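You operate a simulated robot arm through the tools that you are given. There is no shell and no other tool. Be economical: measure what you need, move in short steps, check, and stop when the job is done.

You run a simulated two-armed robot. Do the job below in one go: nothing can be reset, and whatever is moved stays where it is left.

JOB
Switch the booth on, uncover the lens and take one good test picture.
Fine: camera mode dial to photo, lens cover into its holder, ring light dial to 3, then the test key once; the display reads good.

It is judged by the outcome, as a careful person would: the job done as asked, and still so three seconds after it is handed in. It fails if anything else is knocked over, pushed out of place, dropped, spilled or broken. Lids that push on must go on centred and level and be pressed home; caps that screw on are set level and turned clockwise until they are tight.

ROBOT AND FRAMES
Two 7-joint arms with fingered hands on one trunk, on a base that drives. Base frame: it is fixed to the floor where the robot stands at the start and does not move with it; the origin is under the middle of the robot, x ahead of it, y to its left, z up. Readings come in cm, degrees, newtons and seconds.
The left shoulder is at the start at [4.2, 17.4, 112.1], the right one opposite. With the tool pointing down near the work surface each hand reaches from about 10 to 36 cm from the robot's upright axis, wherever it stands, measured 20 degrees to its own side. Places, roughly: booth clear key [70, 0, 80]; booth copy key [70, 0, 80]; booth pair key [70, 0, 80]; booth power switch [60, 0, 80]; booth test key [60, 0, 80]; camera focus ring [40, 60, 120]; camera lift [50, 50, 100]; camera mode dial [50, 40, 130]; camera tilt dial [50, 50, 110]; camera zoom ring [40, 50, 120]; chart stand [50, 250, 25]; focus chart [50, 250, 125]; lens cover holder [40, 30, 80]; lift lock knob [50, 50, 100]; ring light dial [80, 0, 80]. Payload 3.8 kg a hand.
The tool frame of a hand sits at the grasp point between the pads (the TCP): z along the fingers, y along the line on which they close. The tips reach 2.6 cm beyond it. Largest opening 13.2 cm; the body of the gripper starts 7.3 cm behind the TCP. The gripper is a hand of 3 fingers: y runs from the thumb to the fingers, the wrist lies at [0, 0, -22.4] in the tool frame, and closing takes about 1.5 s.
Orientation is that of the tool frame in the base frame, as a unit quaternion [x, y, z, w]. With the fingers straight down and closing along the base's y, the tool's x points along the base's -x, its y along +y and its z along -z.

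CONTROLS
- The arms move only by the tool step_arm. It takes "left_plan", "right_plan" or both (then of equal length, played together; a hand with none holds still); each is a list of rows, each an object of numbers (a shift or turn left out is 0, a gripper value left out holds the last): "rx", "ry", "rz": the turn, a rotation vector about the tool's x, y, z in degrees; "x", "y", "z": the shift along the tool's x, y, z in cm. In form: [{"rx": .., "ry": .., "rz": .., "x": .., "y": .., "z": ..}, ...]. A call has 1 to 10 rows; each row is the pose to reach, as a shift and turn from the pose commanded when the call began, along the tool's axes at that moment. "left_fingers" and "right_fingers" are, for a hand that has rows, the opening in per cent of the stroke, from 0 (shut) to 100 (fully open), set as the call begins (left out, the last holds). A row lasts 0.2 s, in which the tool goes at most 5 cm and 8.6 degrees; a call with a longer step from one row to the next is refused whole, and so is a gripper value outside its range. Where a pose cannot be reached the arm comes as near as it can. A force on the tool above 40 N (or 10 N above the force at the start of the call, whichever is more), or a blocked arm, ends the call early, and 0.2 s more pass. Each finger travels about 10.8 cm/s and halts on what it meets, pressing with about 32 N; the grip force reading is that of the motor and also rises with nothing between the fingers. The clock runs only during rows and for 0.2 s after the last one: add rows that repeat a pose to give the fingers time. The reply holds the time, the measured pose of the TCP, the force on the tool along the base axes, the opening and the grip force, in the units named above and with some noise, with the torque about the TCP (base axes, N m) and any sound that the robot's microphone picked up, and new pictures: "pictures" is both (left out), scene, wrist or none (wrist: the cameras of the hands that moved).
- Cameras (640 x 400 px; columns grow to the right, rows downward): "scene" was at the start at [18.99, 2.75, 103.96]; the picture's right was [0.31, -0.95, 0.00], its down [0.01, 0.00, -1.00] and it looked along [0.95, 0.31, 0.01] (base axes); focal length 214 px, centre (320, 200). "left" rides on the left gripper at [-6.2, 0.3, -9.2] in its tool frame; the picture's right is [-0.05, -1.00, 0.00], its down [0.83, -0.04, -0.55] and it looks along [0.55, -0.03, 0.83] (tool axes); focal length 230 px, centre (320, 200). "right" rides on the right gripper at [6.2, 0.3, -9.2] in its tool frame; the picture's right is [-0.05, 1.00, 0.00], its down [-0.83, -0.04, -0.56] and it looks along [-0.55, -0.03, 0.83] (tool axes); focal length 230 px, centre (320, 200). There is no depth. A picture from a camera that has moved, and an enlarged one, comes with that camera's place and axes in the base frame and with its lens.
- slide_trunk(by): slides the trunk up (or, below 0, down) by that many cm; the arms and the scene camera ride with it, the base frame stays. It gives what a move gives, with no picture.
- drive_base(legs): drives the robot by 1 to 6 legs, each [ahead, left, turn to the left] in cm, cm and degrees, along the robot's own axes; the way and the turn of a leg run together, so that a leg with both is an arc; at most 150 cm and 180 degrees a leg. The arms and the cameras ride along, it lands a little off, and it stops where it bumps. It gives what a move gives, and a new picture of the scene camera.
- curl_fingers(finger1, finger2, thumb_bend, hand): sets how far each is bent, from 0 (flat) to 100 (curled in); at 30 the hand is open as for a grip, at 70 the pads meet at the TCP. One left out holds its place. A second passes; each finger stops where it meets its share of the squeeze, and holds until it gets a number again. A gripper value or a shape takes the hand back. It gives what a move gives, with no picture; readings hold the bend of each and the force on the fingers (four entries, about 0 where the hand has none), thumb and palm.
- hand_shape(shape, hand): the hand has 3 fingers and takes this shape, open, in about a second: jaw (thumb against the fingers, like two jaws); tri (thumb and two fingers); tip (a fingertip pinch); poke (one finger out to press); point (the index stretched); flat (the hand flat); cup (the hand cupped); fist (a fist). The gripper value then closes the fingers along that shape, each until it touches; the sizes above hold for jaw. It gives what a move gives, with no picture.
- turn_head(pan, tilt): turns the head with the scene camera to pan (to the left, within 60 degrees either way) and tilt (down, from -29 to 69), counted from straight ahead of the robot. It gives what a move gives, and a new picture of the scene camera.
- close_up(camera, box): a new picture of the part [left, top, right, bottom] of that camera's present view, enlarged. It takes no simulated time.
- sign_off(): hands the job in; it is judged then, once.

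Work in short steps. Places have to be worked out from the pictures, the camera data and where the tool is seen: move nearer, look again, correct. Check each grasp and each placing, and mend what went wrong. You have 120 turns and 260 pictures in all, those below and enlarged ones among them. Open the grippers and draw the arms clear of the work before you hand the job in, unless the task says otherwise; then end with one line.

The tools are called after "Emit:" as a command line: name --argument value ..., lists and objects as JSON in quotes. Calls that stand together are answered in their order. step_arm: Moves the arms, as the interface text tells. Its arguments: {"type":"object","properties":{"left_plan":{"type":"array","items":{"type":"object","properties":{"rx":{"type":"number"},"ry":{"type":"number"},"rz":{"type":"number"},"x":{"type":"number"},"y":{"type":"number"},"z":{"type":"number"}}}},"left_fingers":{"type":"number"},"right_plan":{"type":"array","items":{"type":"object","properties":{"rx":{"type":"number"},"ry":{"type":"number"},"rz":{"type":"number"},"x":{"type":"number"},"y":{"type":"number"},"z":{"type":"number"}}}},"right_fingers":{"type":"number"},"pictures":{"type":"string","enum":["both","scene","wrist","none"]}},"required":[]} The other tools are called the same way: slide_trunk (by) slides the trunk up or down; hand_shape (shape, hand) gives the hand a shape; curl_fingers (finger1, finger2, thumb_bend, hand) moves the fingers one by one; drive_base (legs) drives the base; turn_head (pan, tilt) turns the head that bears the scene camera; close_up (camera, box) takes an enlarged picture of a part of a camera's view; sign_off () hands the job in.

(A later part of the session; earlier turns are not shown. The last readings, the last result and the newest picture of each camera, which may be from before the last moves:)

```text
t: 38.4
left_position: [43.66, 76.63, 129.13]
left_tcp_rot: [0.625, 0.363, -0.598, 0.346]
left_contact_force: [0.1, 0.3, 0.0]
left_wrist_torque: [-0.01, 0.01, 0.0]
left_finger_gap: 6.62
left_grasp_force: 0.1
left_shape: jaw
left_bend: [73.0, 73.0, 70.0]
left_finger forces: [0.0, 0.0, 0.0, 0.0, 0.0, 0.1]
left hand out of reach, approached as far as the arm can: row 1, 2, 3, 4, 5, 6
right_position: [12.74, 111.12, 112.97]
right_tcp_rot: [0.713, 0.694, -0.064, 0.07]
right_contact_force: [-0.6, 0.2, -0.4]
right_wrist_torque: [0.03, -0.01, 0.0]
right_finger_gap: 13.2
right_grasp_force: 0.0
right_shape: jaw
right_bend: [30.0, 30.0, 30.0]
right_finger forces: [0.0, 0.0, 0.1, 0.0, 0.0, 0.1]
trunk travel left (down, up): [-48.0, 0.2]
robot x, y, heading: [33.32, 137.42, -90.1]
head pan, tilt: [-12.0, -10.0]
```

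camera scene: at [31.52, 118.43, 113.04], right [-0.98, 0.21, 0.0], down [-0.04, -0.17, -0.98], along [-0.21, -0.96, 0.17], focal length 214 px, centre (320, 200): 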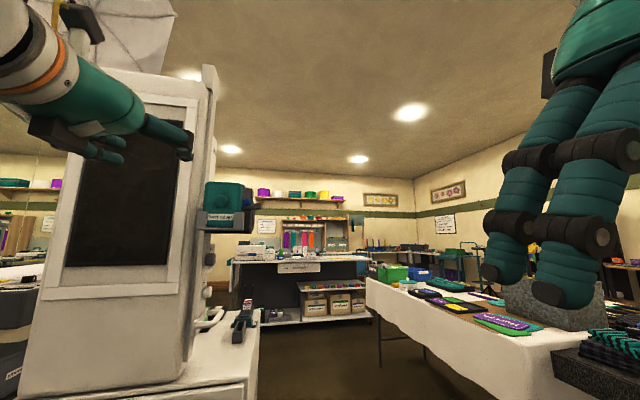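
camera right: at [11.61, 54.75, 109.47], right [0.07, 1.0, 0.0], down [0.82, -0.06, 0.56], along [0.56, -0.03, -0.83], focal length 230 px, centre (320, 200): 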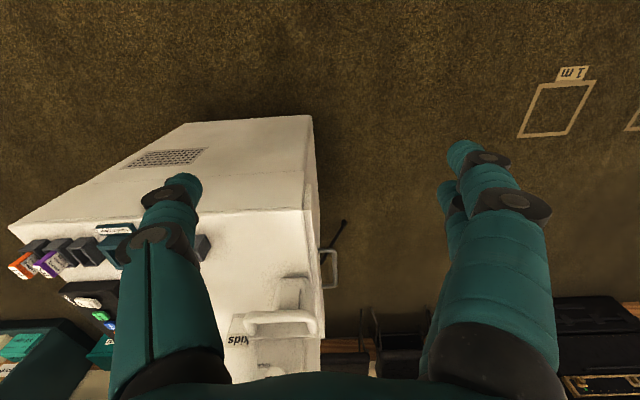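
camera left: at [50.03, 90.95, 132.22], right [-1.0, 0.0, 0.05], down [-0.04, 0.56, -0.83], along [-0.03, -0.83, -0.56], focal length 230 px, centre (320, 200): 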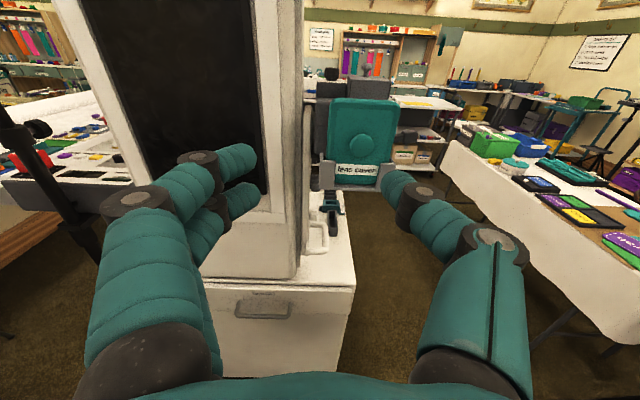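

Sideways is now fine, but height is still limited. I'll test pitching the fingers down by 25°.

Emit:
step_arm --left_plan '[{"ry": 8}, {"ry": 16, "x": 2}, {"ry": 24, "x": 4}, {"ry": 24, "x": 7}, {"ry": 24, "x": 7}]' --pictures "none"

```text
t: 39.6
left_position: [44.04, 78.1, 121.87]
left_tcp_rot: [0.726, 0.42, -0.472, 0.272]
left_contact_force: [0.1, -0.8, -0.4]
left_wrist_torque: [-0.02, -0.02, 0.01]
left_finger_gap: 6.62
left_grasp_force: 0.1
left_shape: jaw
left_bend: [73.0, 73.0, 70.0]
left_finger forces: [0.1, 0.0, 0.1, 0.0, 0.0, 0.0]
left hand out of reach, approached as far as the arm can: row 2, 3, 4, 5
right_position: [12.62, 111.1, 112.83]
right_tcp_rot: [0.713, 0.694, -0.064, 0.07]
right_contact_force: [-0.1, -0.4, 0.8]
right_wrist_torque: [-0.02, 0.0, -0.02]
right_finger_gap: 13.16
right_grasp_force: 0.0
right_shape: jaw
right_bend: [30.0, 30.0, 30.0]
right_finger forces: [0.1, 0.0, 0.0, 0.1, 0.1, 0.1]
trunk travel left (down, up): [-48.0, 0.2]
robot x, y, heading: [33.13, 137.42, -90.2]
head pan, tilt: [-12.0, -10.0]
```

Reaching level needs the shoulder lower relative to the target. I'll lower the trunk 14 cm and level the hand again.

Emit:
slide_trunk --by -14

Emit:
step_arm --left_plan '[{"ry": -8, "x": -3}, {"ry": -16, "x": -7}, {"ry": -24, "x": -10}, {"ry": -24, "x": -11}, {"ry": -24, "x": -11}]' --pictures "wrist"

```text
t: 41.2
left_position: [43.97, 77.98, 107.89]
left_tcp_rot: [0.726, 0.419, -0.473, 0.272]
left_contact_force: [1.1, -0.7, -0.6]
left_wrist_torque: [0.02, -0.05, 0.01]
left_finger_gap: 6.63
left_grasp_force: 0.0
left_shape: jaw
left_bend: [73.0, 73.0, 70.0]
left_finger forces: [0.0, 0.1, 0.0, 0.0, 0.0, 0.0]
right_position: [12.61, 108.89, 88.7]
right_tcp_rot: [0.714, 0.694, 0.067, -0.064]
right_contact_force: [-1.3, 0.2, -0.6]
right_wrist_torque: [-0.03, -0.03, 0.01]
right_finger_gap: 13.18
right_grasp_force: 0.0
right_shape: jaw
right_bend: [30.0, 30.0, 30.0]
right_finger forces: [0.0, 0.0, 0.0, 0.1, 0.0, 0.0]
trunk travel left (down, up): [-34.0, 14.2]
robot x, y, heading: [32.86, 137.53, -90.0]
head pan, tilt: [-12.0, -10.0]
```

```text
t: 42.5
left_position: [41.97, 74.18, 117.75]
left_tcp_rot: [-0.612, -0.354, 0.613, -0.353]
left_contact_force: [-0.4, -0.4, -1.1]
left_wrist_torque: [0.01, -0.03, -0.03]
left_finger_gap: 6.65
left_grasp_force: 0.2
left_shape: jaw
left_bend: [73.0, 73.0, 70.0]
left_finger forces: [0.1, 0.0, 0.0, 0.0, 0.0, 0.0]
right_position: [12.68, 108.84, 88.67]
right_tcp_rot: [0.714, 0.694, 0.067, -0.064]
right_contact_force: [0.9, -0.4, -1.5]
right_wrist_torque: [-0.03, -0.01, -0.01]
right_finger_gap: 13.18
right_grasp_force: 0.0
right_shape: jaw
right_bend: [30.0, 30.0, 30.0]
right_finger forces: [0.0, 0.0, 0.0, 0.0, 0.0, 0.0]
trunk travel left (down, up): [-34.0, 14.2]
robot x, y, heading: [33.15, 137.49, -90.0]
head pan, tilt: [-12.0, -10.0]
camera left: at [46.75, 82.01, 123.91], right [-0.87, 0.5, 0.05], down [0.24, 0.5, -0.83], along [-0.44, -0.71, -0.55], focal length 230 px, centre (320, 200)
```

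left: 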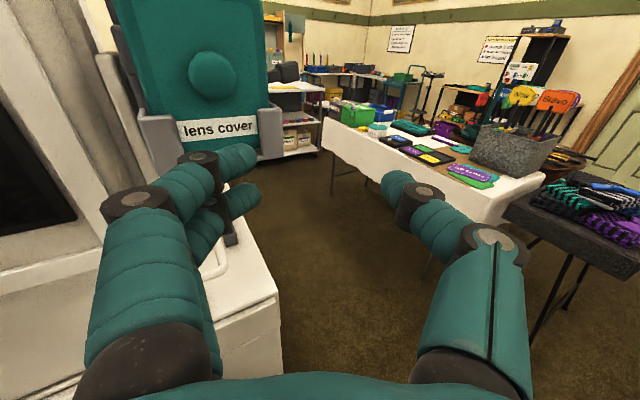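

Now it is reached. The knob reads [44.1, 62.7, 121.9]; I'll yaw the hand back to straight and line it up at y≈72.

Emit:
step_arm --left_plan '[{"rx": -8, "x": -2, "y": 1, "z": 0}, {"rx": -16, "x": -4.1, "y": 2, "z": 0.4}, {"rx": -24, "x": -4.1, "y": 2.9, "z": 0.8}, {"rx": -30, "x": -4.1, "y": 2.9, "z": 0.86}, {"rx": -30, "x": -4.1, "y": 2.9, "z": 0.86}]' --pictures "wrist"

```text
t: 43.6
left_position: [47.23, 71.54, 122.5]
left_tcp_rot: [-0.508, -0.492, 0.508, -0.491]
left_contact_force: [0.1, 1.1, 0.3]
left_wrist_torque: [-0.02, 0.01, -0.02]
left_finger_gap: 6.61
left_grasp_force: 0.0
left_shape: jaw
left_bend: [73.0, 73.0, 70.0]
left_finger forces: [0.0, 0.0, 0.0, 0.0, 0.0, 0.0]
left hand out of reach, approached as far as the arm can: row 3, 4, 5
right_position: [12.58, 108.86, 88.81]
right_tcp_rot: [0.714, 0.694, 0.067, -0.064]
right_contact_force: [-0.2, -0.8, 0.5]
right_wrist_torque: [0.01, 0.03, -0.01]
right_finger_gap: 13.17
right_grasp_force: 0.1
right_shape: jaw
right_bend: [30.0, 30.0, 30.0]
right_finger forces: [0.0, 0.0, 0.0, 0.0, 0.1, 0.0]
trunk travel left (down, up): [-34.0, 14.2]
robot x, y, heading: [32.8, 137.29, -90.2]
head pan, tilt: [-12.0, -10.0]
camera left: at [47.84, 80.74, 128.59], right [-1.0, 0.04, 0.05], down [-0.02, 0.56, -0.83], along [-0.06, -0.83, -0.56], focal length 230 px, centre (320, 200)
```

left: 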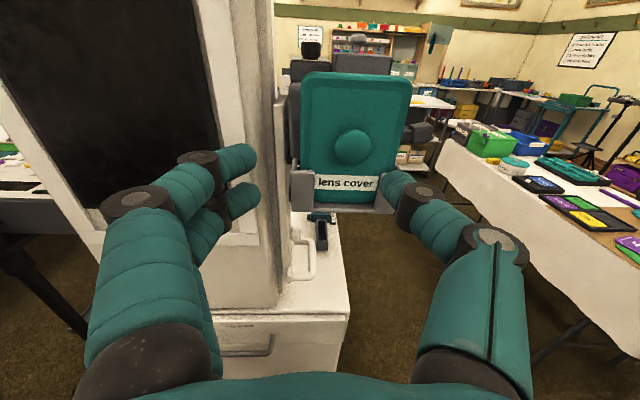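

The straight hand is reachable with a 3 cm offset. I'll let the base supply the shift, 3.1 cm right and 4 cm ahead.

Emit:
drive_base --legs '[[4, -3.1, 0]]'

Emit:
step_arm --left_plan '[{"x": 0.6}, {"x": 0.6}]' --left_fingers 45 --pictures "wrist"

```text
t: 44.6
left_position: [44.01, 67.58, 122.28]
left_tcp_rot: [0.51, 0.491, -0.509, 0.49]
left_contact_force: [0.1, 0.3, -0.3]
left_wrist_torque: [0.0, -0.01, -0.02]
left_finger_gap: 6.62
left_grasp_force: 0.0
left_shape: jaw
left_bend: [73.0, 73.0, 70.0]
left_finger forces: [0.1, 0.0, 0.0, 0.0, 0.1, 0.0]
right_position: [9.64, 104.85, 88.79]
right_tcp_rot: [0.713, 0.695, 0.067, -0.065]
right_contact_force: [0.4, 0.3, 0.2]
right_wrist_torque: [0.02, 0.0, 0.0]
right_finger_gap: 13.21
right_grasp_force: 0.0
right_shape: jaw
right_bend: [30.0, 30.0, 30.0]
right_finger forces: [0.0, 0.0, 0.0, 0.0, 0.0, 0.1]
trunk travel left (down, up): [-34.0, 14.2]
robot x, y, heading: [29.93, 133.73, -90.2]
head pan, tilt: [-12.0, -10.0]
camera scene: at [28.43, 116.24, 95.45], right [-0.98, 0.21, 0.0], down [-0.04, -0.17, -0.98], along [-0.21, -0.96, 0.17], focal length 214 px, centre (320, 200)
```

scene: 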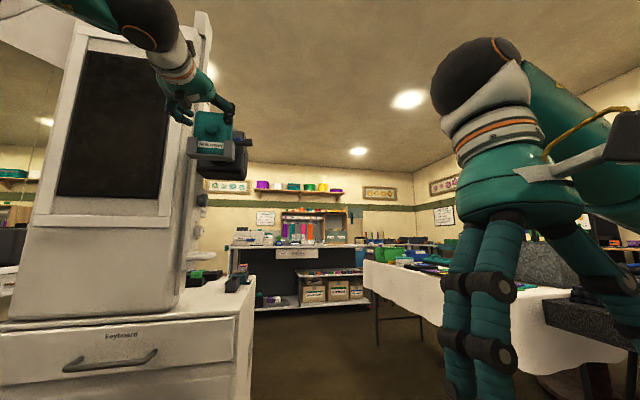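

```text
t: 45.2
left_position: [44.07, 67.59, 121.85]
left_tcp_rot: [-0.509, -0.491, 0.509, -0.49]
left_contact_force: [0.4, 0.8, -0.8]
left_wrist_torque: [0.0, 0.02, -0.02]
left_finger_gap: 6.0
left_grasp_force: 0.1
left_shape: jaw
left_bend: [73.0, 73.0, 70.0]
left_finger forces: [0.0, 0.0, 0.0, 0.0, 0.0, 0.0]
right_position: [9.62, 104.96, 88.73]
right_tcp_rot: [0.713, 0.695, 0.067, -0.063]
right_contact_force: [0.6, -0.1, -0.3]
right_wrist_torque: [0.01, 0.02, 0.01]
right_finger_gap: 13.2
right_grasp_force: 0.0
right_shape: jaw
right_bend: [30.0, 30.0, 30.0]
right_finger forces: [0.0, 0.0, 0.0, 0.1, 0.0, 0.0]
trunk travel left (down, up): [-34.0, 14.2]
robot x, y, heading: [30.24, 133.5, -89.9]
head pan, tilt: [-12.0, -10.0]
camera left: at [44.68, 76.82, 127.97], right [-1.0, 0.04, 0.05], down [-0.02, 0.56, -0.83], along [-0.06, -0.83, -0.55], focal length 230 px, centre (320, 200)
```

left: 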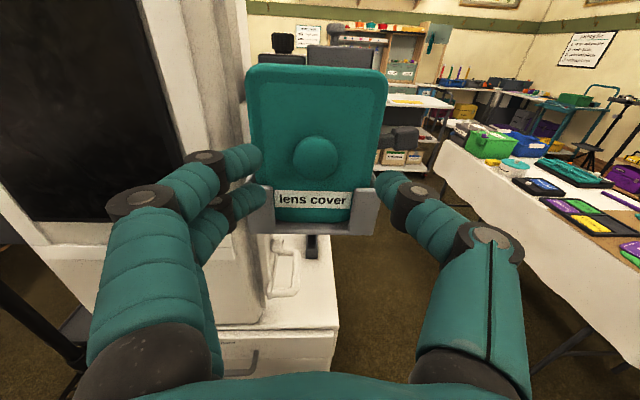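

Hand, knob and height all agree. I'll advance 2.3 cm and close on the knob.

Emit:
step_arm --left_plan '[{"z": 1.2, "x": -0.3}, {"z": 2.3, "x": -0.3}]' --pictures "wrist"

Emit:
step_arm --left_plan '[{"x": 0}, {"x": 0}, {"x": 0}, {"x": 0}, {"x": 0}, {"x": 0}]' --left_fingers 0 --pictures "wrist"

```text
t: 45.8
left_position: [44.06, 67.1, 122.09]
left_tcp_rot: [0.51, 0.489, -0.51, 0.49]
left_contact_force: [-0.2, 0.4, -0.4]
left_wrist_torque: [-0.02, -0.01, -0.01]
left_finger_gap: 5.98
left_grasp_force: 0.1
left_shape: jaw
left_bend: [73.0, 73.0, 70.0]
left_finger forces: [0.1, 0.1, 0.0, 0.0, 0.1, 0.0]
left hand out of reach, approached as far as the arm can: row 1, 2
right_position: [9.72, 104.97, 88.78]
right_tcp_rot: [0.713, 0.695, 0.067, -0.064]
right_contact_force: [0.3, 0.4, 0.2]
right_wrist_torque: [-0.03, 0.01, 0.0]
right_finger_gap: 13.19
right_grasp_force: 0.1
right_shape: jaw
right_bend: [30.0, 30.0, 30.0]
right_finger forces: [0.0, 0.1, 0.0, 0.1, 0.0, 0.1]
trunk travel left (down, up): [-34.0, 14.2]
robot x, y, heading: [30.4, 133.97, -90.2]
head pan, tilt: [-12.0, -10.0]
camera left: at [44.69, 76.24, 128.12], right [-1.0, 0.04, 0.05], down [-0.02, 0.56, -0.83], along [-0.06, -0.83, -0.55], focal length 230 px, centre (320, 200)
```

left: 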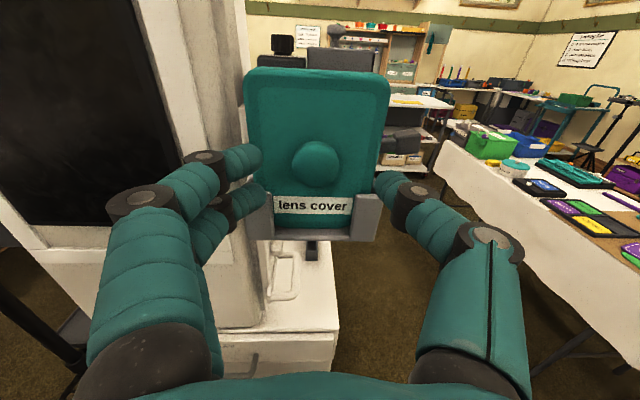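

```text
t: 47.2
left_position: [44.08, 67.07, 121.94]
left_tcp_rot: [-0.51, -0.491, 0.51, -0.489]
left_contact_force: [0.0, -0.3, -0.2]
left_wrist_torque: [-0.01, -0.02, 0.0]
left_finger_gap: 0.01
left_grasp_force: 32.6
left_shape: jaw
left_bend: [68.0, 68.0, 74.0]
left_finger forces: [0.0, 0.1, 0.0, 0.0, 0.0, 0.0]
right_position: [9.55, 104.85, 88.76]
right_tcp_rot: [0.713, 0.695, 0.067, -0.064]
right_contact_force: [0.2, 0.2, -0.1]
right_wrist_torque: [0.02, 0.02, 0.0]
right_finger_gap: 13.2
right_grasp_force: 0.0
right_shape: jaw
right_bend: [30.0, 30.0, 30.0]
right_finger forces: [0.1, 0.0, 0.0, 0.0, 0.0, 0.0]
trunk travel left (down, up): [-34.0, 14.2]
robot x, y, heading: [29.72, 133.51, -90.5]
head pan, tilt: [-12.0, -10.0]
camera left: at [44.69, 76.22, 128.11], right [-1.0, 0.04, 0.05], down [-0.02, 0.56, -0.83], along [-0.06, -0.83, -0.55], focal length 230 px, centre (320, 200)
```

left: 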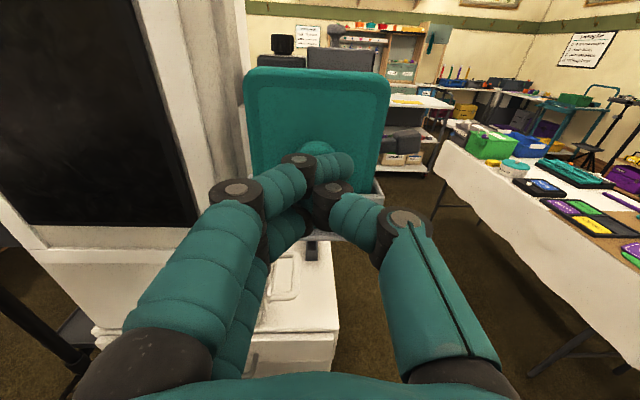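

The arm was at its limit, so the fingers closed short of the knob. I'll open, retract the arm 6 cm, and drive the base forward instead.

Emit:
step_arm --left_plan '[{"x": 0}, {"x": 0}, {"x": 0}, {"z": -3}, {"z": -6}]' --left_fingers 45 --pictures "none"

Emit:
drive_base --legs '[[6, 0, 0.3]]'

Emit:
step_arm --left_plan '[{"x": 0}]' --pictures "wrist"

```text
t: 48.4
left_position: [44.36, 73.01, 122.04]
left_tcp_rot: [-0.51, -0.49, 0.51, -0.489]
left_contact_force: [0.1, 0.5, 0.8]
left_wrist_torque: [-0.01, -0.02, 0.0]
left_finger_gap: 5.89
left_grasp_force: 0.0
left_shape: jaw
left_bend: [73.0, 73.0, 70.0]
left_finger forces: [0.1, 0.1, 0.1, 0.1, 0.0, 0.0]
right_position: [9.62, 104.88, 88.7]
right_tcp_rot: [0.713, 0.695, 0.067, -0.063]
right_contact_force: [0.3, 0.3, -0.5]
right_wrist_torque: [-0.03, 0.02, 0.01]
right_finger_gap: 13.17
right_grasp_force: 0.1
right_shape: jaw
right_bend: [30.0, 30.0, 30.0]
right_finger forces: [0.1, 0.1, 0.0, 0.0, 0.0, 0.0]
trunk travel left (down, up): [-34.0, 14.2]
robot x, y, heading: [30.38, 133.45, -90.1]
head pan, tilt: [-12.0, -10.0]
```

```text
t: 49.3
left_position: [44.48, 66.95, 122.0]
left_tcp_rot: [-0.508, -0.492, 0.508, -0.492]
left_contact_force: [0.4, -1.0, 0.0]
left_wrist_torque: [-0.01, 0.03, -0.01]
left_finger_gap: 5.9
left_grasp_force: 0.0
left_shape: jaw
left_bend: [73.0, 73.0, 70.0]
left_finger forces: [0.0, 0.0, 0.0, 0.0, 0.1, 0.0]
right_position: [9.68, 98.69, 88.77]
right_tcp_rot: [0.712, 0.697, 0.067, -0.064]
right_contact_force: [0.1, -0.3, 0.1]
right_wrist_torque: [0.03, -0.01, 0.03]
right_finger_gap: 13.2
right_grasp_force: 0.1
right_shape: jaw
right_bend: [30.0, 30.0, 30.0]
right_finger forces: [0.0, 0.0, 0.0, 0.1, 0.0, 0.0]
trunk travel left (down, up): [-34.0, 14.2]
robot x, y, heading: [29.99, 127.61, -89.8]
head pan, tilt: [-12.0, -10.0]
camera scene: at [28.58, 110.24, 95.44], right [-0.98, 0.2, 0.0], down [-0.04, -0.17, -0.98], along [-0.2, -0.96, 0.17], focal length 214 px, centre (320, 200)
```

scene: 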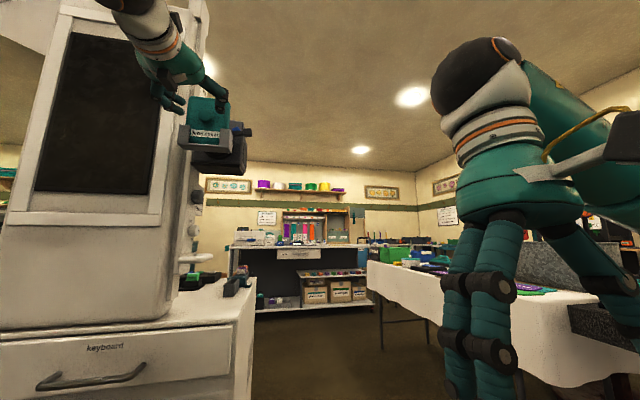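

```text
t: 49.7
left_position: [44.63, 67.04, 122.08]
left_tcp_rot: [-0.508, -0.492, 0.508, -0.492]
left_contact_force: [0.5, -0.2, 0.9]
left_wrist_torque: [0.01, 0.02, 0.0]
left_finger_gap: 5.88
left_grasp_force: 0.0
left_shape: jaw
left_bend: [73.0, 73.0, 70.0]
left_finger forces: [0.0, 0.1, 0.1, 0.0, 0.1, 0.0]
right_position: [9.75, 98.8, 88.82]
right_tcp_rot: [0.711, 0.697, 0.066, -0.064]
right_contact_force: [0.5, 0.5, -0.1]
right_wrist_torque: [-0.01, 0.0, -0.01]
right_finger_gap: 13.19
right_grasp_force: 0.0
right_shape: jaw
right_bend: [30.0, 30.0, 30.0]
right_finger forces: [0.0, 0.0, 0.1, 0.0, 0.1, 0.0]
trunk travel left (down, up): [-34.0, 14.2]
robot x, y, heading: [30.17, 127.65, -90.0]
head pan, tilt: [-12.0, -10.0]
camera left: at [45.19, 76.25, 128.18], right [-1.0, 0.03, 0.05], down [-0.03, 0.56, -0.83], along [-0.06, -0.83, -0.56], focal length 230 px, centre (320, 200)
```

left: 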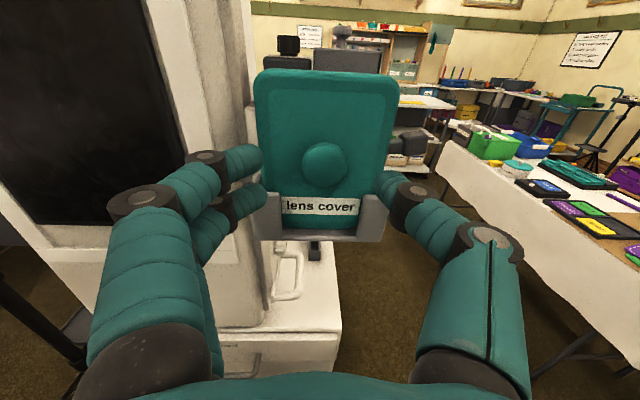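

Now there is slack. I'll advance 2.2 cm with a small sideways correction, then grip.

Emit:
step_arm --left_plan '[{"z": 1.0, "y": -0.4}, {"z": 1.8, "y": -0.4}, {"z": 2.2, "y": -0.4}]' --pictures "wrist"

Emit:
step_arm --left_plan '[{"x": 0}, {"x": 0}, {"x": 0}, {"x": 0}, {"x": 0}, {"x": 0}]' --left_fingers 0 --pictures "wrist"

```text
t: 50.5
left_position: [44.07, 64.79, 122.11]
left_tcp_rot: [-0.508, -0.492, 0.509, -0.491]
left_contact_force: [-0.7, -0.2, -0.2]
left_wrist_torque: [0.01, -0.02, 0.01]
left_finger_gap: 5.9
left_grasp_force: 0.1
left_shape: jaw
left_bend: [73.0, 73.0, 70.0]
left_finger forces: [0.0, 0.0, 0.1, 0.0, 0.1, 0.0]
right_position: [9.64, 98.81, 88.73]
right_tcp_rot: [0.711, 0.697, 0.067, -0.064]
right_contact_force: [-0.2, 0.2, -0.2]
right_wrist_torque: [0.02, 0.0, -0.01]
right_finger_gap: 13.19
right_grasp_force: 0.0
right_shape: jaw
right_bend: [30.0, 30.0, 30.0]
right_finger forces: [0.0, 0.0, 0.1, 0.0, 0.0, 0.1]
trunk travel left (down, up): [-34.0, 14.2]
robot x, y, heading: [30.13, 127.49, -89.7]
head pan, tilt: [-12.0, -10.0]
camera left: at [44.74, 73.97, 128.26], right [-1.0, 0.03, 0.05], down [-0.03, 0.56, -0.83], along [-0.06, -0.83, -0.55], focal length 230 px, centre (320, 200)
```

left: 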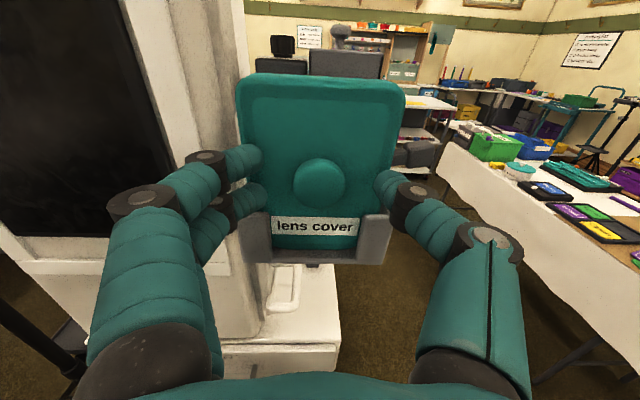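

```text
t: 51.9
left_position: [44.13, 64.72, 122.01]
left_tcp_rot: [-0.507, -0.492, 0.509, -0.491]
left_contact_force: [0.2, 0.3, 0.8]
left_wrist_torque: [-0.08, 0.0, -0.03]
left_finger_gap: 1.71
left_grasp_force: 31.8
left_shape: jaw
left_bend: [72.0, 73.0, 70.0]
left_finger forces: [12.4, 14.5, 0.1, 0.0, 27.8, 0.0]
right_position: [9.82, 98.91, 88.79]
right_tcp_rot: [0.711, 0.697, 0.066, -0.064]
right_contact_force: [-0.3, -0.2, -0.1]
right_wrist_torque: [-0.01, -0.03, -0.02]
right_finger_gap: 13.19
right_grasp_force: 0.0
right_shape: jaw
right_bend: [30.0, 30.0, 30.0]
right_finger forces: [0.0, 0.0, 0.0, 0.0, 0.0, 0.1]
trunk travel left (down, up): [-34.0, 14.2]
robot x, y, heading: [30.08, 128.03, -90.0]
head pan, tilt: [-12.0, -10.0]
camera left: at [44.73, 74.01, 128.27], right [-1.0, 0.03, 0.05], down [-0.03, 0.56, -0.83], along [-0.06, -0.83, -0.55], focal length 230 px, centre (320, 200)
```

left: 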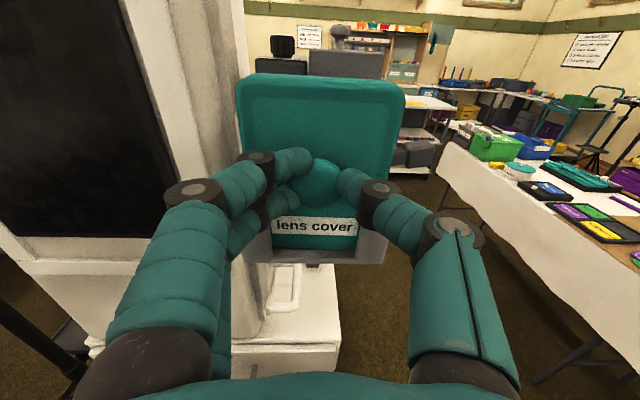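

The fingers hold the knob. I'll lift 2 cm and check.

Emit:
step_arm --left_plan '[{"x": -0.7}, {"x": -1.4}, {"x": -2.1}]' --pictures "wrist"

```text
t: 52.7
left_position: [44.21, 64.84, 124.08]
left_tcp_rot: [0.509, 0.492, -0.508, 0.49]
left_contact_force: [-0.2, -0.3, -0.1]
left_wrist_torque: [-0.04, 0.0, -0.01]
left_finger_gap: 1.67
left_grasp_force: 31.8
left_shape: jaw
left_bend: [72.0, 73.0, 70.0]
left_finger forces: [12.2, 15.6, 0.0, 0.0, 27.3, 0.0]
right_position: [9.77, 98.79, 88.76]
right_tcp_rot: [0.712, 0.696, 0.067, -0.065]
right_contact_force: [-0.1, 0.2, 0.1]
right_wrist_torque: [-0.01, 0.01, -0.02]
right_finger_gap: 13.21
right_grasp_force: 0.0
right_shape: jaw
right_bend: [30.0, 30.0, 30.0]
right_finger forces: [0.0, 0.1, 0.0, 0.1, 0.0, 0.0]
trunk travel left (down, up): [-34.0, 14.2]
robot x, y, heading: [29.81, 127.36, -89.8]
head pan, tilt: [-12.0, -10.0]
camera left: at [44.77, 73.95, 130.31], right [-1.0, 0.03, 0.05], down [-0.03, 0.56, -0.83], along [-0.06, -0.83, -0.56], focal length 230 px, centre (320, 200)
```

left: 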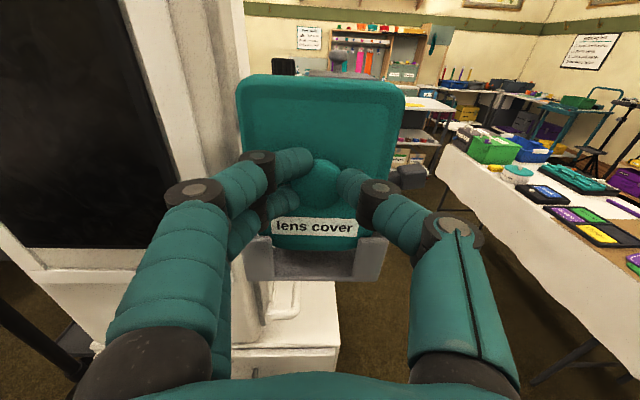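

The cover rises with the hand. I'll continue up another 6 cm.

Emit:
step_arm --left_plan '[{"x": -1}, {"x": -2}, {"x": -3}, {"x": -4}, {"x": -5}, {"x": -6}]' --pictures "both"

```text
t: 54.1
left_position: [44.13, 64.82, 130.07]
left_tcp_rot: [0.508, 0.492, -0.508, 0.491]
left_contact_force: [-0.2, -0.2, -0.3]
left_wrist_torque: [0.02, 0.0, 0.01]
left_finger_gap: 1.68
left_grasp_force: 32.5
left_shape: jaw
left_bend: [72.0, 73.0, 70.0]
left_finger forces: [12.4, 15.7, 0.1, 0.0, 27.2, 0.0]
right_position: [9.71, 98.77, 88.74]
right_tcp_rot: [0.711, 0.697, 0.067, -0.064]
right_contact_force: [-0.3, -0.8, -0.7]
right_wrist_torque: [-0.01, 0.0, 0.03]
right_finger_gap: 13.19
right_grasp_force: 0.2
right_shape: jaw
right_bend: [30.0, 30.0, 30.0]
right_finger forces: [0.0, 0.0, 0.0, 0.0, 0.0, 0.0]
trunk travel left (down, up): [-34.0, 14.2]
robot x, y, heading: [29.94, 127.74, -89.7]
head pan, tilt: [-12.0, -10.0]
camera scene: at [28.58, 110.32, 95.46], right [-0.98, 0.2, 0.0], down [-0.04, -0.17, -0.98], along [-0.2, -0.96, 0.17], focal length 214 px, centre (320, 200)
camera left: at [44.82, 73.95, 136.19], right [-1.0, 0.03, 0.05], down [-0.03, 0.56, -0.83], along [-0.06, -0.83, -0.56], focal length 230 px, centre (320, 200)
```

scene: 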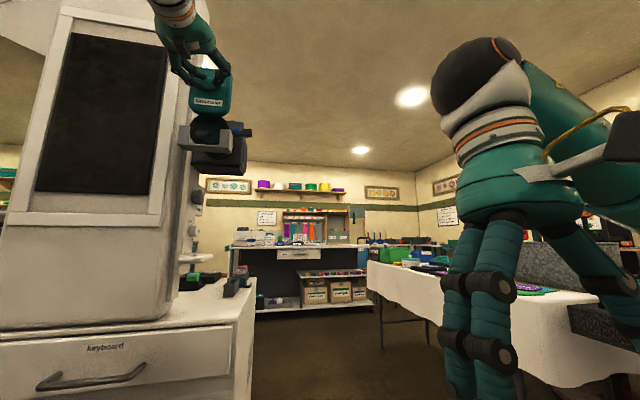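
left: 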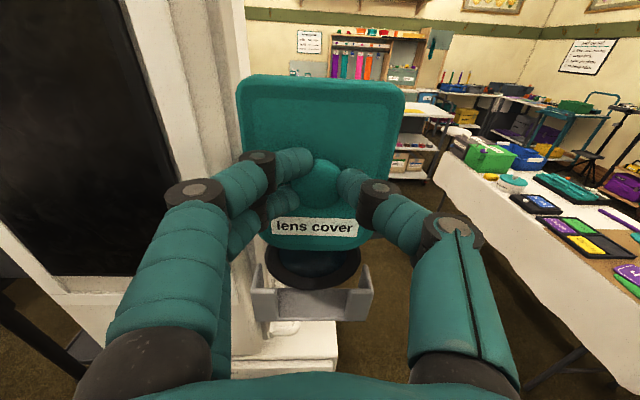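

The cover is clear of the bracket. I'll retract the arm 8 cm, back away, and turn to face +x, away from the column.

Emit:
drive_base --legs '[[-40, 0, 0]]'

Emit:
step_arm --left_plan '[{"z": -2}, {"z": -4}, {"z": -6}, {"z": -8}, {"z": -10}, {"z": -12}]' --pictures "wrist"

Emit:
drive_base --legs '[[0, 0, 90]]'

```text
t: 56.5
left_position: [44.36, 102.63, 130.05]
left_tcp_rot: [-0.506, -0.494, 0.506, -0.493]
left_contact_force: [0.8, 0.8, -0.8]
left_wrist_torque: [0.04, -0.02, 0.01]
left_finger_gap: 1.71
left_grasp_force: 32.4
left_shape: jaw
left_bend: [72.0, 73.0, 70.0]
left_finger forces: [12.5, 15.9, 0.0, 0.0, 27.2, 0.1]
right_position: [9.65, 136.3, 88.66]
right_tcp_rot: [0.71, 0.699, 0.066, -0.064]
right_contact_force: [0.5, 0.5, 0.1]
right_wrist_torque: [-0.05, 0.01, 0.05]
right_finger_gap: 13.21
right_grasp_force: 0.1
right_shape: jaw
right_bend: [30.0, 30.0, 30.0]
right_finger forces: [0.0, 0.0, 0.0, 0.0, 0.0, 0.1]
trunk travel left (down, up): [-34.0, 14.2]
robot x, y, heading: [29.6, 165.59, -89.5]
head pan, tilt: [-12.0, -10.0]
camera scene: at [28.43, 147.95, 95.47], right [-0.98, 0.2, 0.0], down [-0.03, -0.17, -0.98], along [-0.2, -0.97, 0.17], focal length 214 px, centre (320, 200)
```

scene: 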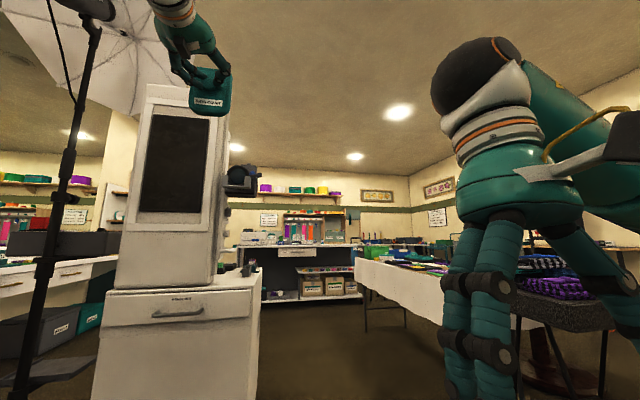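

```text
t: 57.9
left_position: [44.9, 114.64, 130.01]
left_tcp_rot: [-0.507, -0.494, 0.507, -0.492]
left_contact_force: [-0.6, 0.3, -0.8]
left_wrist_torque: [0.03, 0.03, -0.03]
left_finger_gap: 1.68
left_grasp_force: 31.9
left_shape: jaw
left_bend: [72.0, 73.0, 70.0]
left_finger forces: [12.5, 15.9, 0.0, 0.0, 27.1, 0.0]
right_position: [9.69, 136.28, 88.83]
right_tcp_rot: [0.709, 0.699, 0.066, -0.065]
right_contact_force: [0.7, -0.6, 0.0]
right_wrist_torque: [0.01, -0.02, 0.02]
right_finger_gap: 13.2
right_grasp_force: 0.0
right_shape: jaw
right_bend: [30.0, 30.0, 30.0]
right_finger forces: [0.1, 0.0, 0.0, 0.0, 0.0, 0.0]
trunk travel left (down, up): [-34.0, 14.2]
robot x, y, heading: [30.18, 165.32, -89.5]
head pan, tilt: [-12.0, -10.0]
camera left: at [45.42, 123.78, 136.1], right [-1.0, 0.03, 0.05], down [-0.03, 0.56, -0.83], along [-0.05, -0.83, -0.56], focal length 230 px, centre (320, 200)
```

left: 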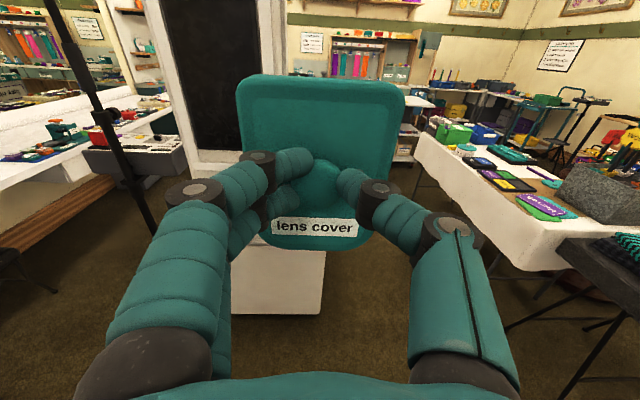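

```text
t: 62.1
left_position: [80.51, 179.95, 129.94]
left_tcp_rot: [0.012, 0.707, -0.013, 0.707]
left_contact_force: [0.4, -0.3, -0.6]
left_wrist_torque: [0.02, 0.0, 0.03]
left_finger_gap: 1.65
left_grasp_force: 31.5
left_shape: jaw
left_bend: [72.0, 73.0, 70.0]
left_finger forces: [12.7, 16.4, 0.0, 0.1, 26.8, 0.1]
right_position: [58.67, 145.03, 88.81]
right_tcp_rot: [0.011, 0.996, 0.003, -0.092]
right_contact_force: [-0.4, 0.0, 0.8]
right_wrist_torque: [0.0, 0.01, -0.01]
right_finger_gap: 13.18
right_grasp_force: 0.0
right_shape: jaw
right_bend: [30.0, 30.0, 30.0]
right_finger forces: [0.0, 0.1, 0.1, 0.1, 0.0, 0.0]
trunk travel left (down, up): [-34.0, 14.2]
robot x, y, heading: [29.86, 165.31, 0.4]
head pan, tilt: [-12.0, -10.0]
camera scene: at [47.28, 163.53, 95.46], right [-0.2, -0.98, 0.0], down [0.17, -0.04, -0.98], along [0.96, -0.2, 0.17], focal length 214 px, centre (320, 200)
```

scene: 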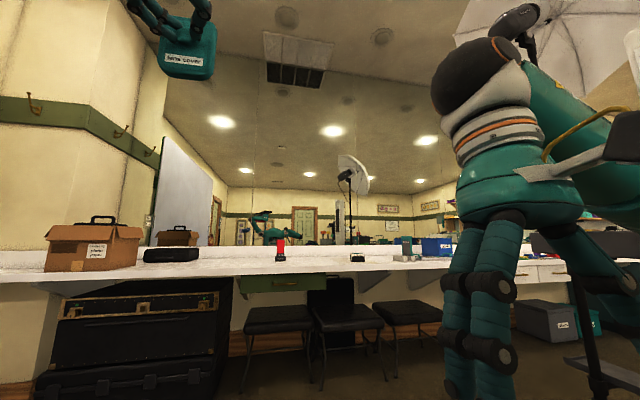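

The table behind looks close (edge about x≈-28), so I'll keep the base at x≥-18. I'll slide past the camera with the hand pointing toward +y, then swing it in from a clear radius.

Emit:
drive_base --legs '[[-33, -30, 0], [0, 0, 89.6]]'

Emit:
step_arm --left_plan '[{"z": -2}, {"z": -4}]' --pictures "wrist"

Emit:
turn_head --pan 60 --tilt 10

```text
t: 68.6
left_position: [-16.71, 186.33, 129.97]
left_tcp_rot: [-0.486, 0.514, 0.485, 0.514]
left_contact_force: [-0.1, -0.7, 0.1]
left_wrist_torque: [-0.01, 0.01, 0.02]
left_finger_gap: 1.64
left_grasp_force: 32.1
left_shape: jaw
left_bend: [72.0, 73.0, 70.0]
left_finger forces: [12.9, 16.3, 0.1, 0.1, 26.6, 0.0]
right_position: [17.83, 163.53, 88.83]
right_tcp_rot: [-0.687, 0.721, -0.062, -0.068]
right_contact_force: [-1.0, 0.2, 1.1]
right_wrist_torque: [0.04, -0.01, 0.05]
right_finger_gap: 13.19
right_grasp_force: 0.1
right_shape: jaw
right_bend: [30.0, 30.0, 30.0]
right_finger forces: [0.1, 0.0, 0.1, 0.1, 0.0, 0.0]
trunk travel left (down, up): [-34.0, 14.2]
robot x, y, heading: [-3.4, 135.3, 88.7]
head pan, tilt: [-12.0, -10.0]
camera scene: at [-0.95, 152.35, 95.46], right [0.97, -0.23, 0.0], down [0.04, 0.17, -0.98], along [0.23, 0.96, 0.17], focal length 214 px, centre (320, 200)
```

scene: 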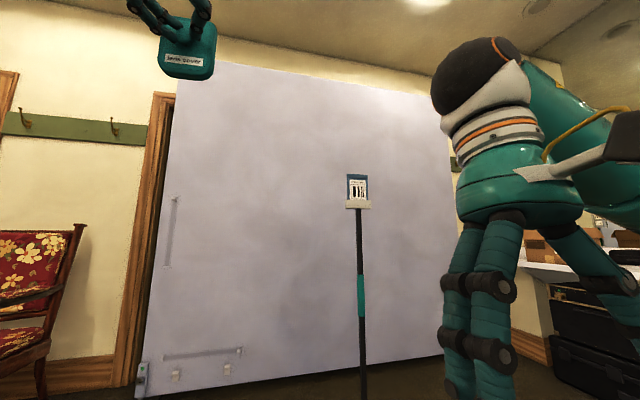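

```text
t: 69.2
left_position: [-16.92, 182.28, 129.93]
left_tcp_rot: [-0.486, 0.514, 0.485, 0.514]
left_contact_force: [0.4, 0.1, -1.3]
left_wrist_torque: [-0.04, 0.04, 0.02]
left_finger_gap: 1.64
left_grasp_force: 31.8
left_shape: jaw
left_bend: [72.0, 73.0, 70.0]
left_finger forces: [13.0, 16.5, 0.0, 0.1, 26.6, 0.0]
right_position: [17.82, 163.47, 88.8]
right_tcp_rot: [-0.688, 0.72, -0.064, -0.067]
right_contact_force: [-0.8, 0.4, 0.6]
right_wrist_torque: [-0.01, 0.03, 0.03]
right_finger_gap: 13.18
right_grasp_force: 0.0
right_shape: jaw
right_bend: [30.0, 30.0, 30.0]
right_finger forces: [0.0, 0.0, 0.0, 0.0, 0.1, 0.1]
trunk travel left (down, up): [-34.0, 14.2]
robot x, y, heading: [-3.36, 135.38, 88.7]
head pan, tilt: [-12.0, -10.0]
camera left: at [-17.81, 172.96, 136.07], right [1.0, -0.06, 0.05], down [0.01, -0.56, -0.83], along [0.08, 0.83, -0.56], focal length 230 px, centre (320, 200)
```

left: 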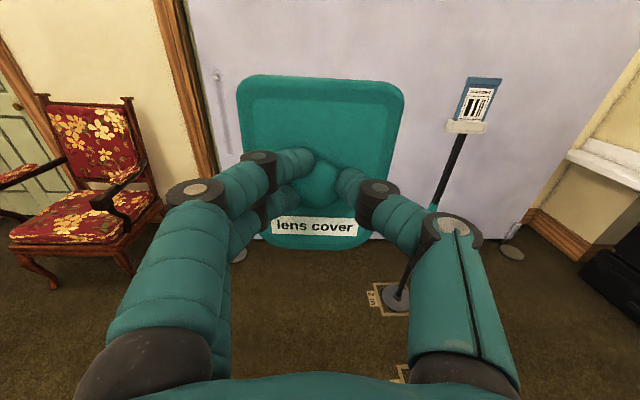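

```text
t: 70.6
left_position: [-16.94, 182.34, 130.0]
left_tcp_rot: [-0.486, 0.514, 0.485, 0.514]
left_contact_force: [-0.2, 0.3, -1.0]
left_wrist_torque: [-0.03, -0.03, 0.01]
left_finger_gap: 1.61
left_grasp_force: 31.5
left_shape: jaw
left_bend: [72.0, 73.0, 70.0]
left_finger forces: [12.9, 16.5, 0.0, 0.1, 26.6, 0.0]
right_position: [17.81, 163.29, 88.84]
right_tcp_rot: [-0.687, 0.72, -0.063, -0.067]
right_contact_force: [-0.6, -0.3, -0.2]
right_wrist_torque: [0.0, 0.01, -0.02]
right_finger_gap: 13.2
right_grasp_force: 0.1
right_shape: jaw
right_bend: [30.0, 30.0, 30.0]
right_finger forces: [0.0, 0.0, 0.0, 0.0, 0.0, 0.0]
trunk travel left (down, up): [-34.0, 14.2]
robot x, y, heading: [-3.51, 135.01, 88.9]
head pan, tilt: [60.0, 10.0]
camera scene: at [-10.82, 148.97, 92.34], right [0.52, 0.85, 0.0], down [0.15, -0.09, -0.98], along [-0.84, 0.51, -0.17], focal length 214 px, centre (320, 200)
```

scene: 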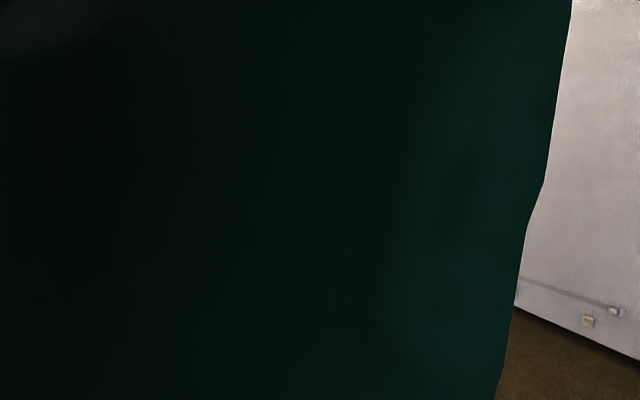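

Holding well. I'll back along the lane to y≈5 with the hand trailing on the +y side.

Emit:
drive_base --legs '[[-65, 0, 1.1], [-64, 0, 0]]'

Emit:
turn_head --pan -40 --tilt 10

```text
t: 77.5
left_position: [-18.86, 50.73, 129.93]
left_tcp_rot: [-0.495, 0.506, 0.492, 0.507]
left_contact_force: [-0.3, 0.2, -0.2]
left_wrist_torque: [-0.04, 0.0, 0.01]
left_finger_gap: 1.64
left_grasp_force: 32.1
left_shape: jaw
left_bend: [72.0, 73.0, 70.0]
left_finger forces: [13.4, 16.5, 0.1, 0.0, 26.7, 0.1]
right_position: [16.39, 33.32, 88.84]
right_tcp_rot: [-0.7, 0.708, -0.064, -0.067]
right_contact_force: [-0.3, 0.7, -0.5]
right_wrist_torque: [0.0, 0.03, -0.01]
right_finger_gap: 13.22
right_grasp_force: 0.0
right_shape: jaw
right_bend: [30.0, 30.0, 30.0]
right_finger forces: [0.1, 0.0, 0.0, 0.1, 0.0, 0.0]
trunk travel left (down, up): [-34.0, 14.2]
robot x, y, heading: [-3.78, 3.95, 90.6]
head pan, tilt: [60.0, 10.0]
camera scene: at [-11.64, 17.82, 92.34], right [0.49, 0.87, 0.0], down [0.15, -0.08, -0.98], along [-0.86, 0.48, -0.17], focal length 214 px, centre (320, 200)
```

scene: 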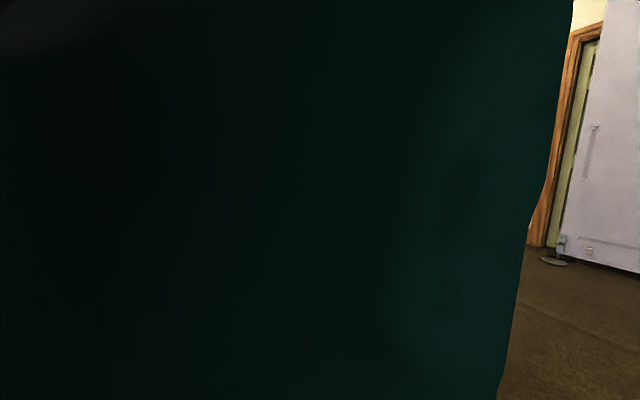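

```text
t: 79.3
left_position: [-18.74, 50.94, 130.01]
left_tcp_rot: [-0.494, 0.506, 0.494, 0.506]
left_contact_force: [0.3, 0.1, -0.7]
left_wrist_torque: [-0.07, -0.01, 0.0]
left_finger_gap: 1.64
left_grasp_force: 31.7
left_shape: jaw
left_bend: [72.0, 73.0, 70.0]
left_finger forces: [13.4, 16.7, 0.1, 0.0, 26.6, 0.0]
right_position: [16.41, 33.33, 88.79]
right_tcp_rot: [-0.699, 0.709, -0.064, -0.066]
right_contact_force: [-0.3, -0.6, -0.2]
right_wrist_torque: [-0.01, 0.01, 0.02]
right_finger_gap: 13.16
right_grasp_force: 0.0
right_shape: jaw
right_bend: [30.0, 30.0, 30.0]
right_finger forces: [0.1, 0.0, 0.0, 0.1, 0.1, 0.1]
trunk travel left (down, up): [-34.0, 14.2]
robot x, y, heading: [-3.75, 4.43, 90.6]
head pan, tilt: [-40.0, 10.0]
camera scene: at [2.36, 20.48, 92.33], right [0.77, -0.63, 0.0], down [-0.11, -0.13, -0.98], along [0.62, 0.76, -0.17], focal length 214 px, centre (320, 200)
```

scene: 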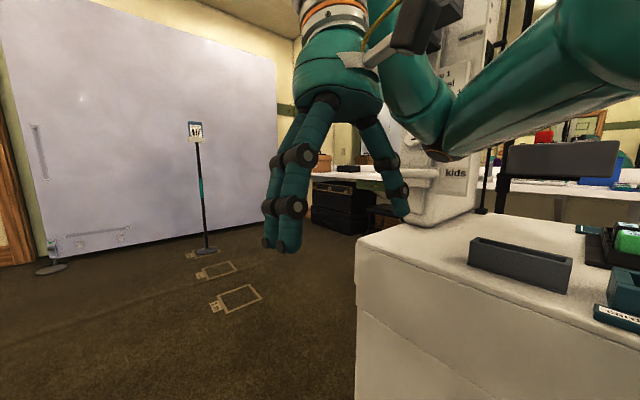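

From here the swing clears the camera. I'll shift 6 cm away from the booth for the right hand's sake and turn to face it.

Emit:
drive_base --legs '[[0, 7, 0], [0, 0, -90.6]]'

Emit:
turn_head --pan 25 --tilt 20

Emit:
step_arm --left_plan '[{"x": 0}]' --pictures "wrist"

```text
t: 84.1
left_position: [36.01, 18.96, 129.9]
left_tcp_rot: [0.013, 0.708, -0.014, 0.706]
left_contact_force: [-0.4, 0.0, -0.9]
left_wrist_torque: [0.03, 0.03, 0.0]
left_finger_gap: 1.62
left_grasp_force: 31.7
left_shape: jaw
left_bend: [72.0, 73.0, 70.0]
left_finger forces: [13.8, 16.7, 0.1, 0.1, 25.9, 0.0]
right_position: [17.87, -16.25, 88.8]
right_tcp_rot: [0.013, 0.996, 0.002, -0.092]
right_contact_force: [-0.5, 0.8, -0.2]
right_wrist_torque: [0.01, 0.0, -0.04]
right_finger_gap: 13.17
right_grasp_force: 0.1
right_shape: jaw
right_bend: [30.0, 30.0, 30.0]
right_finger forces: [0.0, 0.0, 0.0, 0.0, 0.0, 0.0]
trunk travel left (down, up): [-34.0, 14.2]
robot x, y, heading: [-10.73, 4.25, 0.3]
head pan, tilt: [-40.0, 10.0]
camera scene: at [5.58, -1.77, 92.33], right [-0.64, -0.77, 0.0], down [-0.13, 0.11, -0.98], along [0.75, -0.63, -0.17], focal length 214 px, centre (320, 200)
```

scene: 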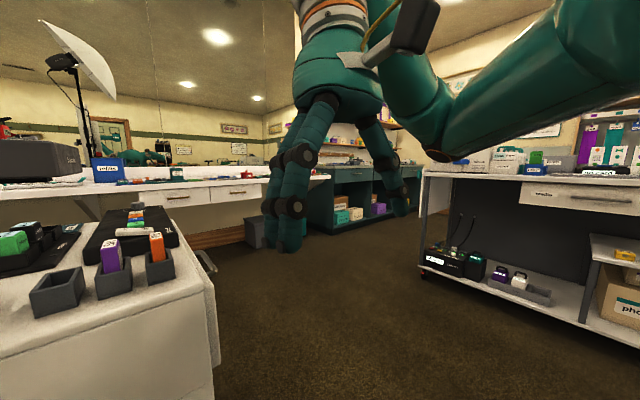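

```text
t: 85.5
left_position: [36.01, 19.01, 129.86]
left_tcp_rot: [0.012, 0.707, -0.013, 0.707]
left_contact_force: [0.2, -1.1, -1.0]
left_wrist_torque: [-0.02, 0.05, -0.07]
left_finger_gap: 1.59
left_grasp_force: 32.2
left_shape: jaw
left_bend: [72.0, 73.0, 70.0]
left_finger forces: [13.8, 16.7, 0.0, 0.1, 26.0, 0.0]
right_position: [18.03, -16.06, 88.79]
right_tcp_rot: [0.012, 0.996, 0.001, -0.093]
right_contact_force: [0.2, 0.3, -0.1]
right_wrist_torque: [-0.01, 0.05, -0.01]
right_finger_gap: 13.21
right_grasp_force: 0.0
right_shape: jaw
right_bend: [30.0, 30.0, 30.0]
right_finger forces: [0.0, 0.0, 0.1, 0.0, 0.0, 0.0]
trunk travel left (down, up): [-34.0, 14.2]
robot x, y, heading: [-10.79, 4.16, -0.1]
head pan, tilt: [25.0, 20.0]
camera scene: at [6.89, 8.13, 90.71], right [0.42, -0.91, 0.0], down [-0.31, -0.14, -0.94], along [0.85, 0.4, -0.34], focal length 214 px, centre (320, 200)
```

scene: 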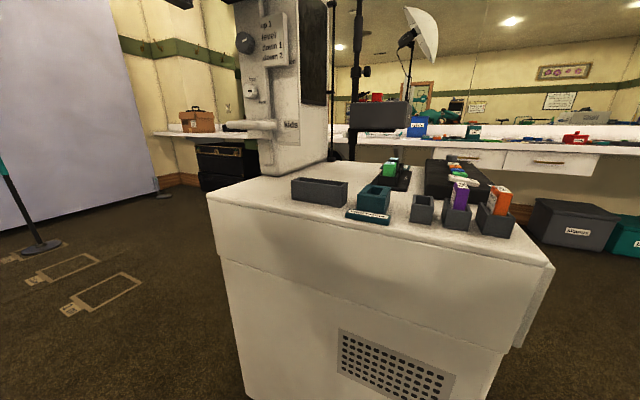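

```text
t: 85.9
left_position: [36.09, 18.87, 129.95]
left_tcp_rot: [0.013, 0.707, -0.013, 0.707]
left_contact_force: [-0.7, -0.1, -1.2]
left_wrist_torque: [0.02, 0.0, 0.01]
left_finger_gap: 1.6
left_grasp_force: 32.0
left_shape: jaw
left_bend: [72.0, 73.0, 70.0]
left_finger forces: [13.8, 16.7, 0.0, 0.1, 26.0, 0.1]
right_position: [17.95, -16.18, 88.69]
right_tcp_rot: [0.012, 0.996, 0.003, -0.093]
right_contact_force: [-1.0, -0.4, 0.4]
right_wrist_torque: [0.0, 0.01, -0.01]
right_finger_gap: 13.19
right_grasp_force: 0.0
right_shape: jaw
right_bend: [30.0, 30.0, 30.0]
right_finger forces: [0.0, 0.0, 0.0, 0.0, 0.0, 0.0]
trunk travel left (down, up): [-34.0, 14.2]
robot x, y, heading: [-10.52, 4.37, -0.1]
head pan, tilt: [25.0, 20.0]
camera left: at [26.76, 19.56, 136.06], right [-0.04, -1.0, 0.05], down [-0.56, -0.02, -0.83], along [0.83, -0.06, -0.56], focal length 230 px, centre (320, 200)
```

left: 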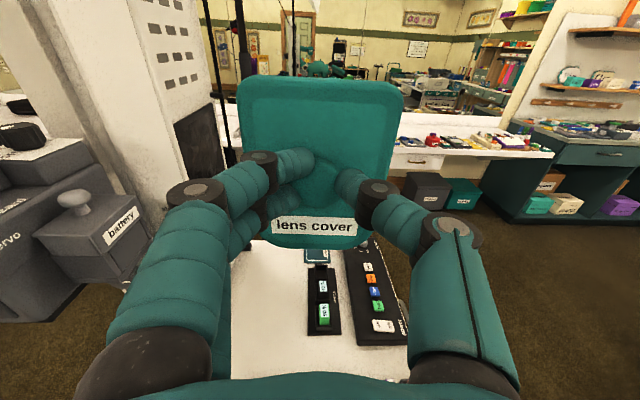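

The cover is still gripped. I'll zoom in on the holder for precise placing.

Emit:
close_up --camera "scene" --box '[270, 150, 398, 230]'

```text
5.00 times, centred on (334, 190) of scene
camera zoom: at [6.89, 8.14, 90.71], right [0.42, -0.91, 0.0], down [-0.31, -0.14, -0.94], along [0.85, 0.4, -0.34], focal length 1072 px, centre (250, 250)
```

zoom: 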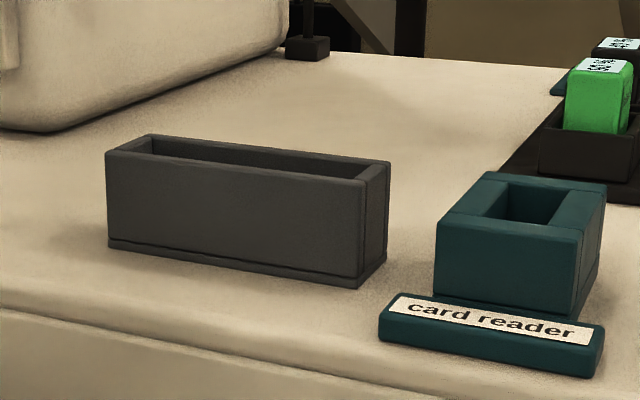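

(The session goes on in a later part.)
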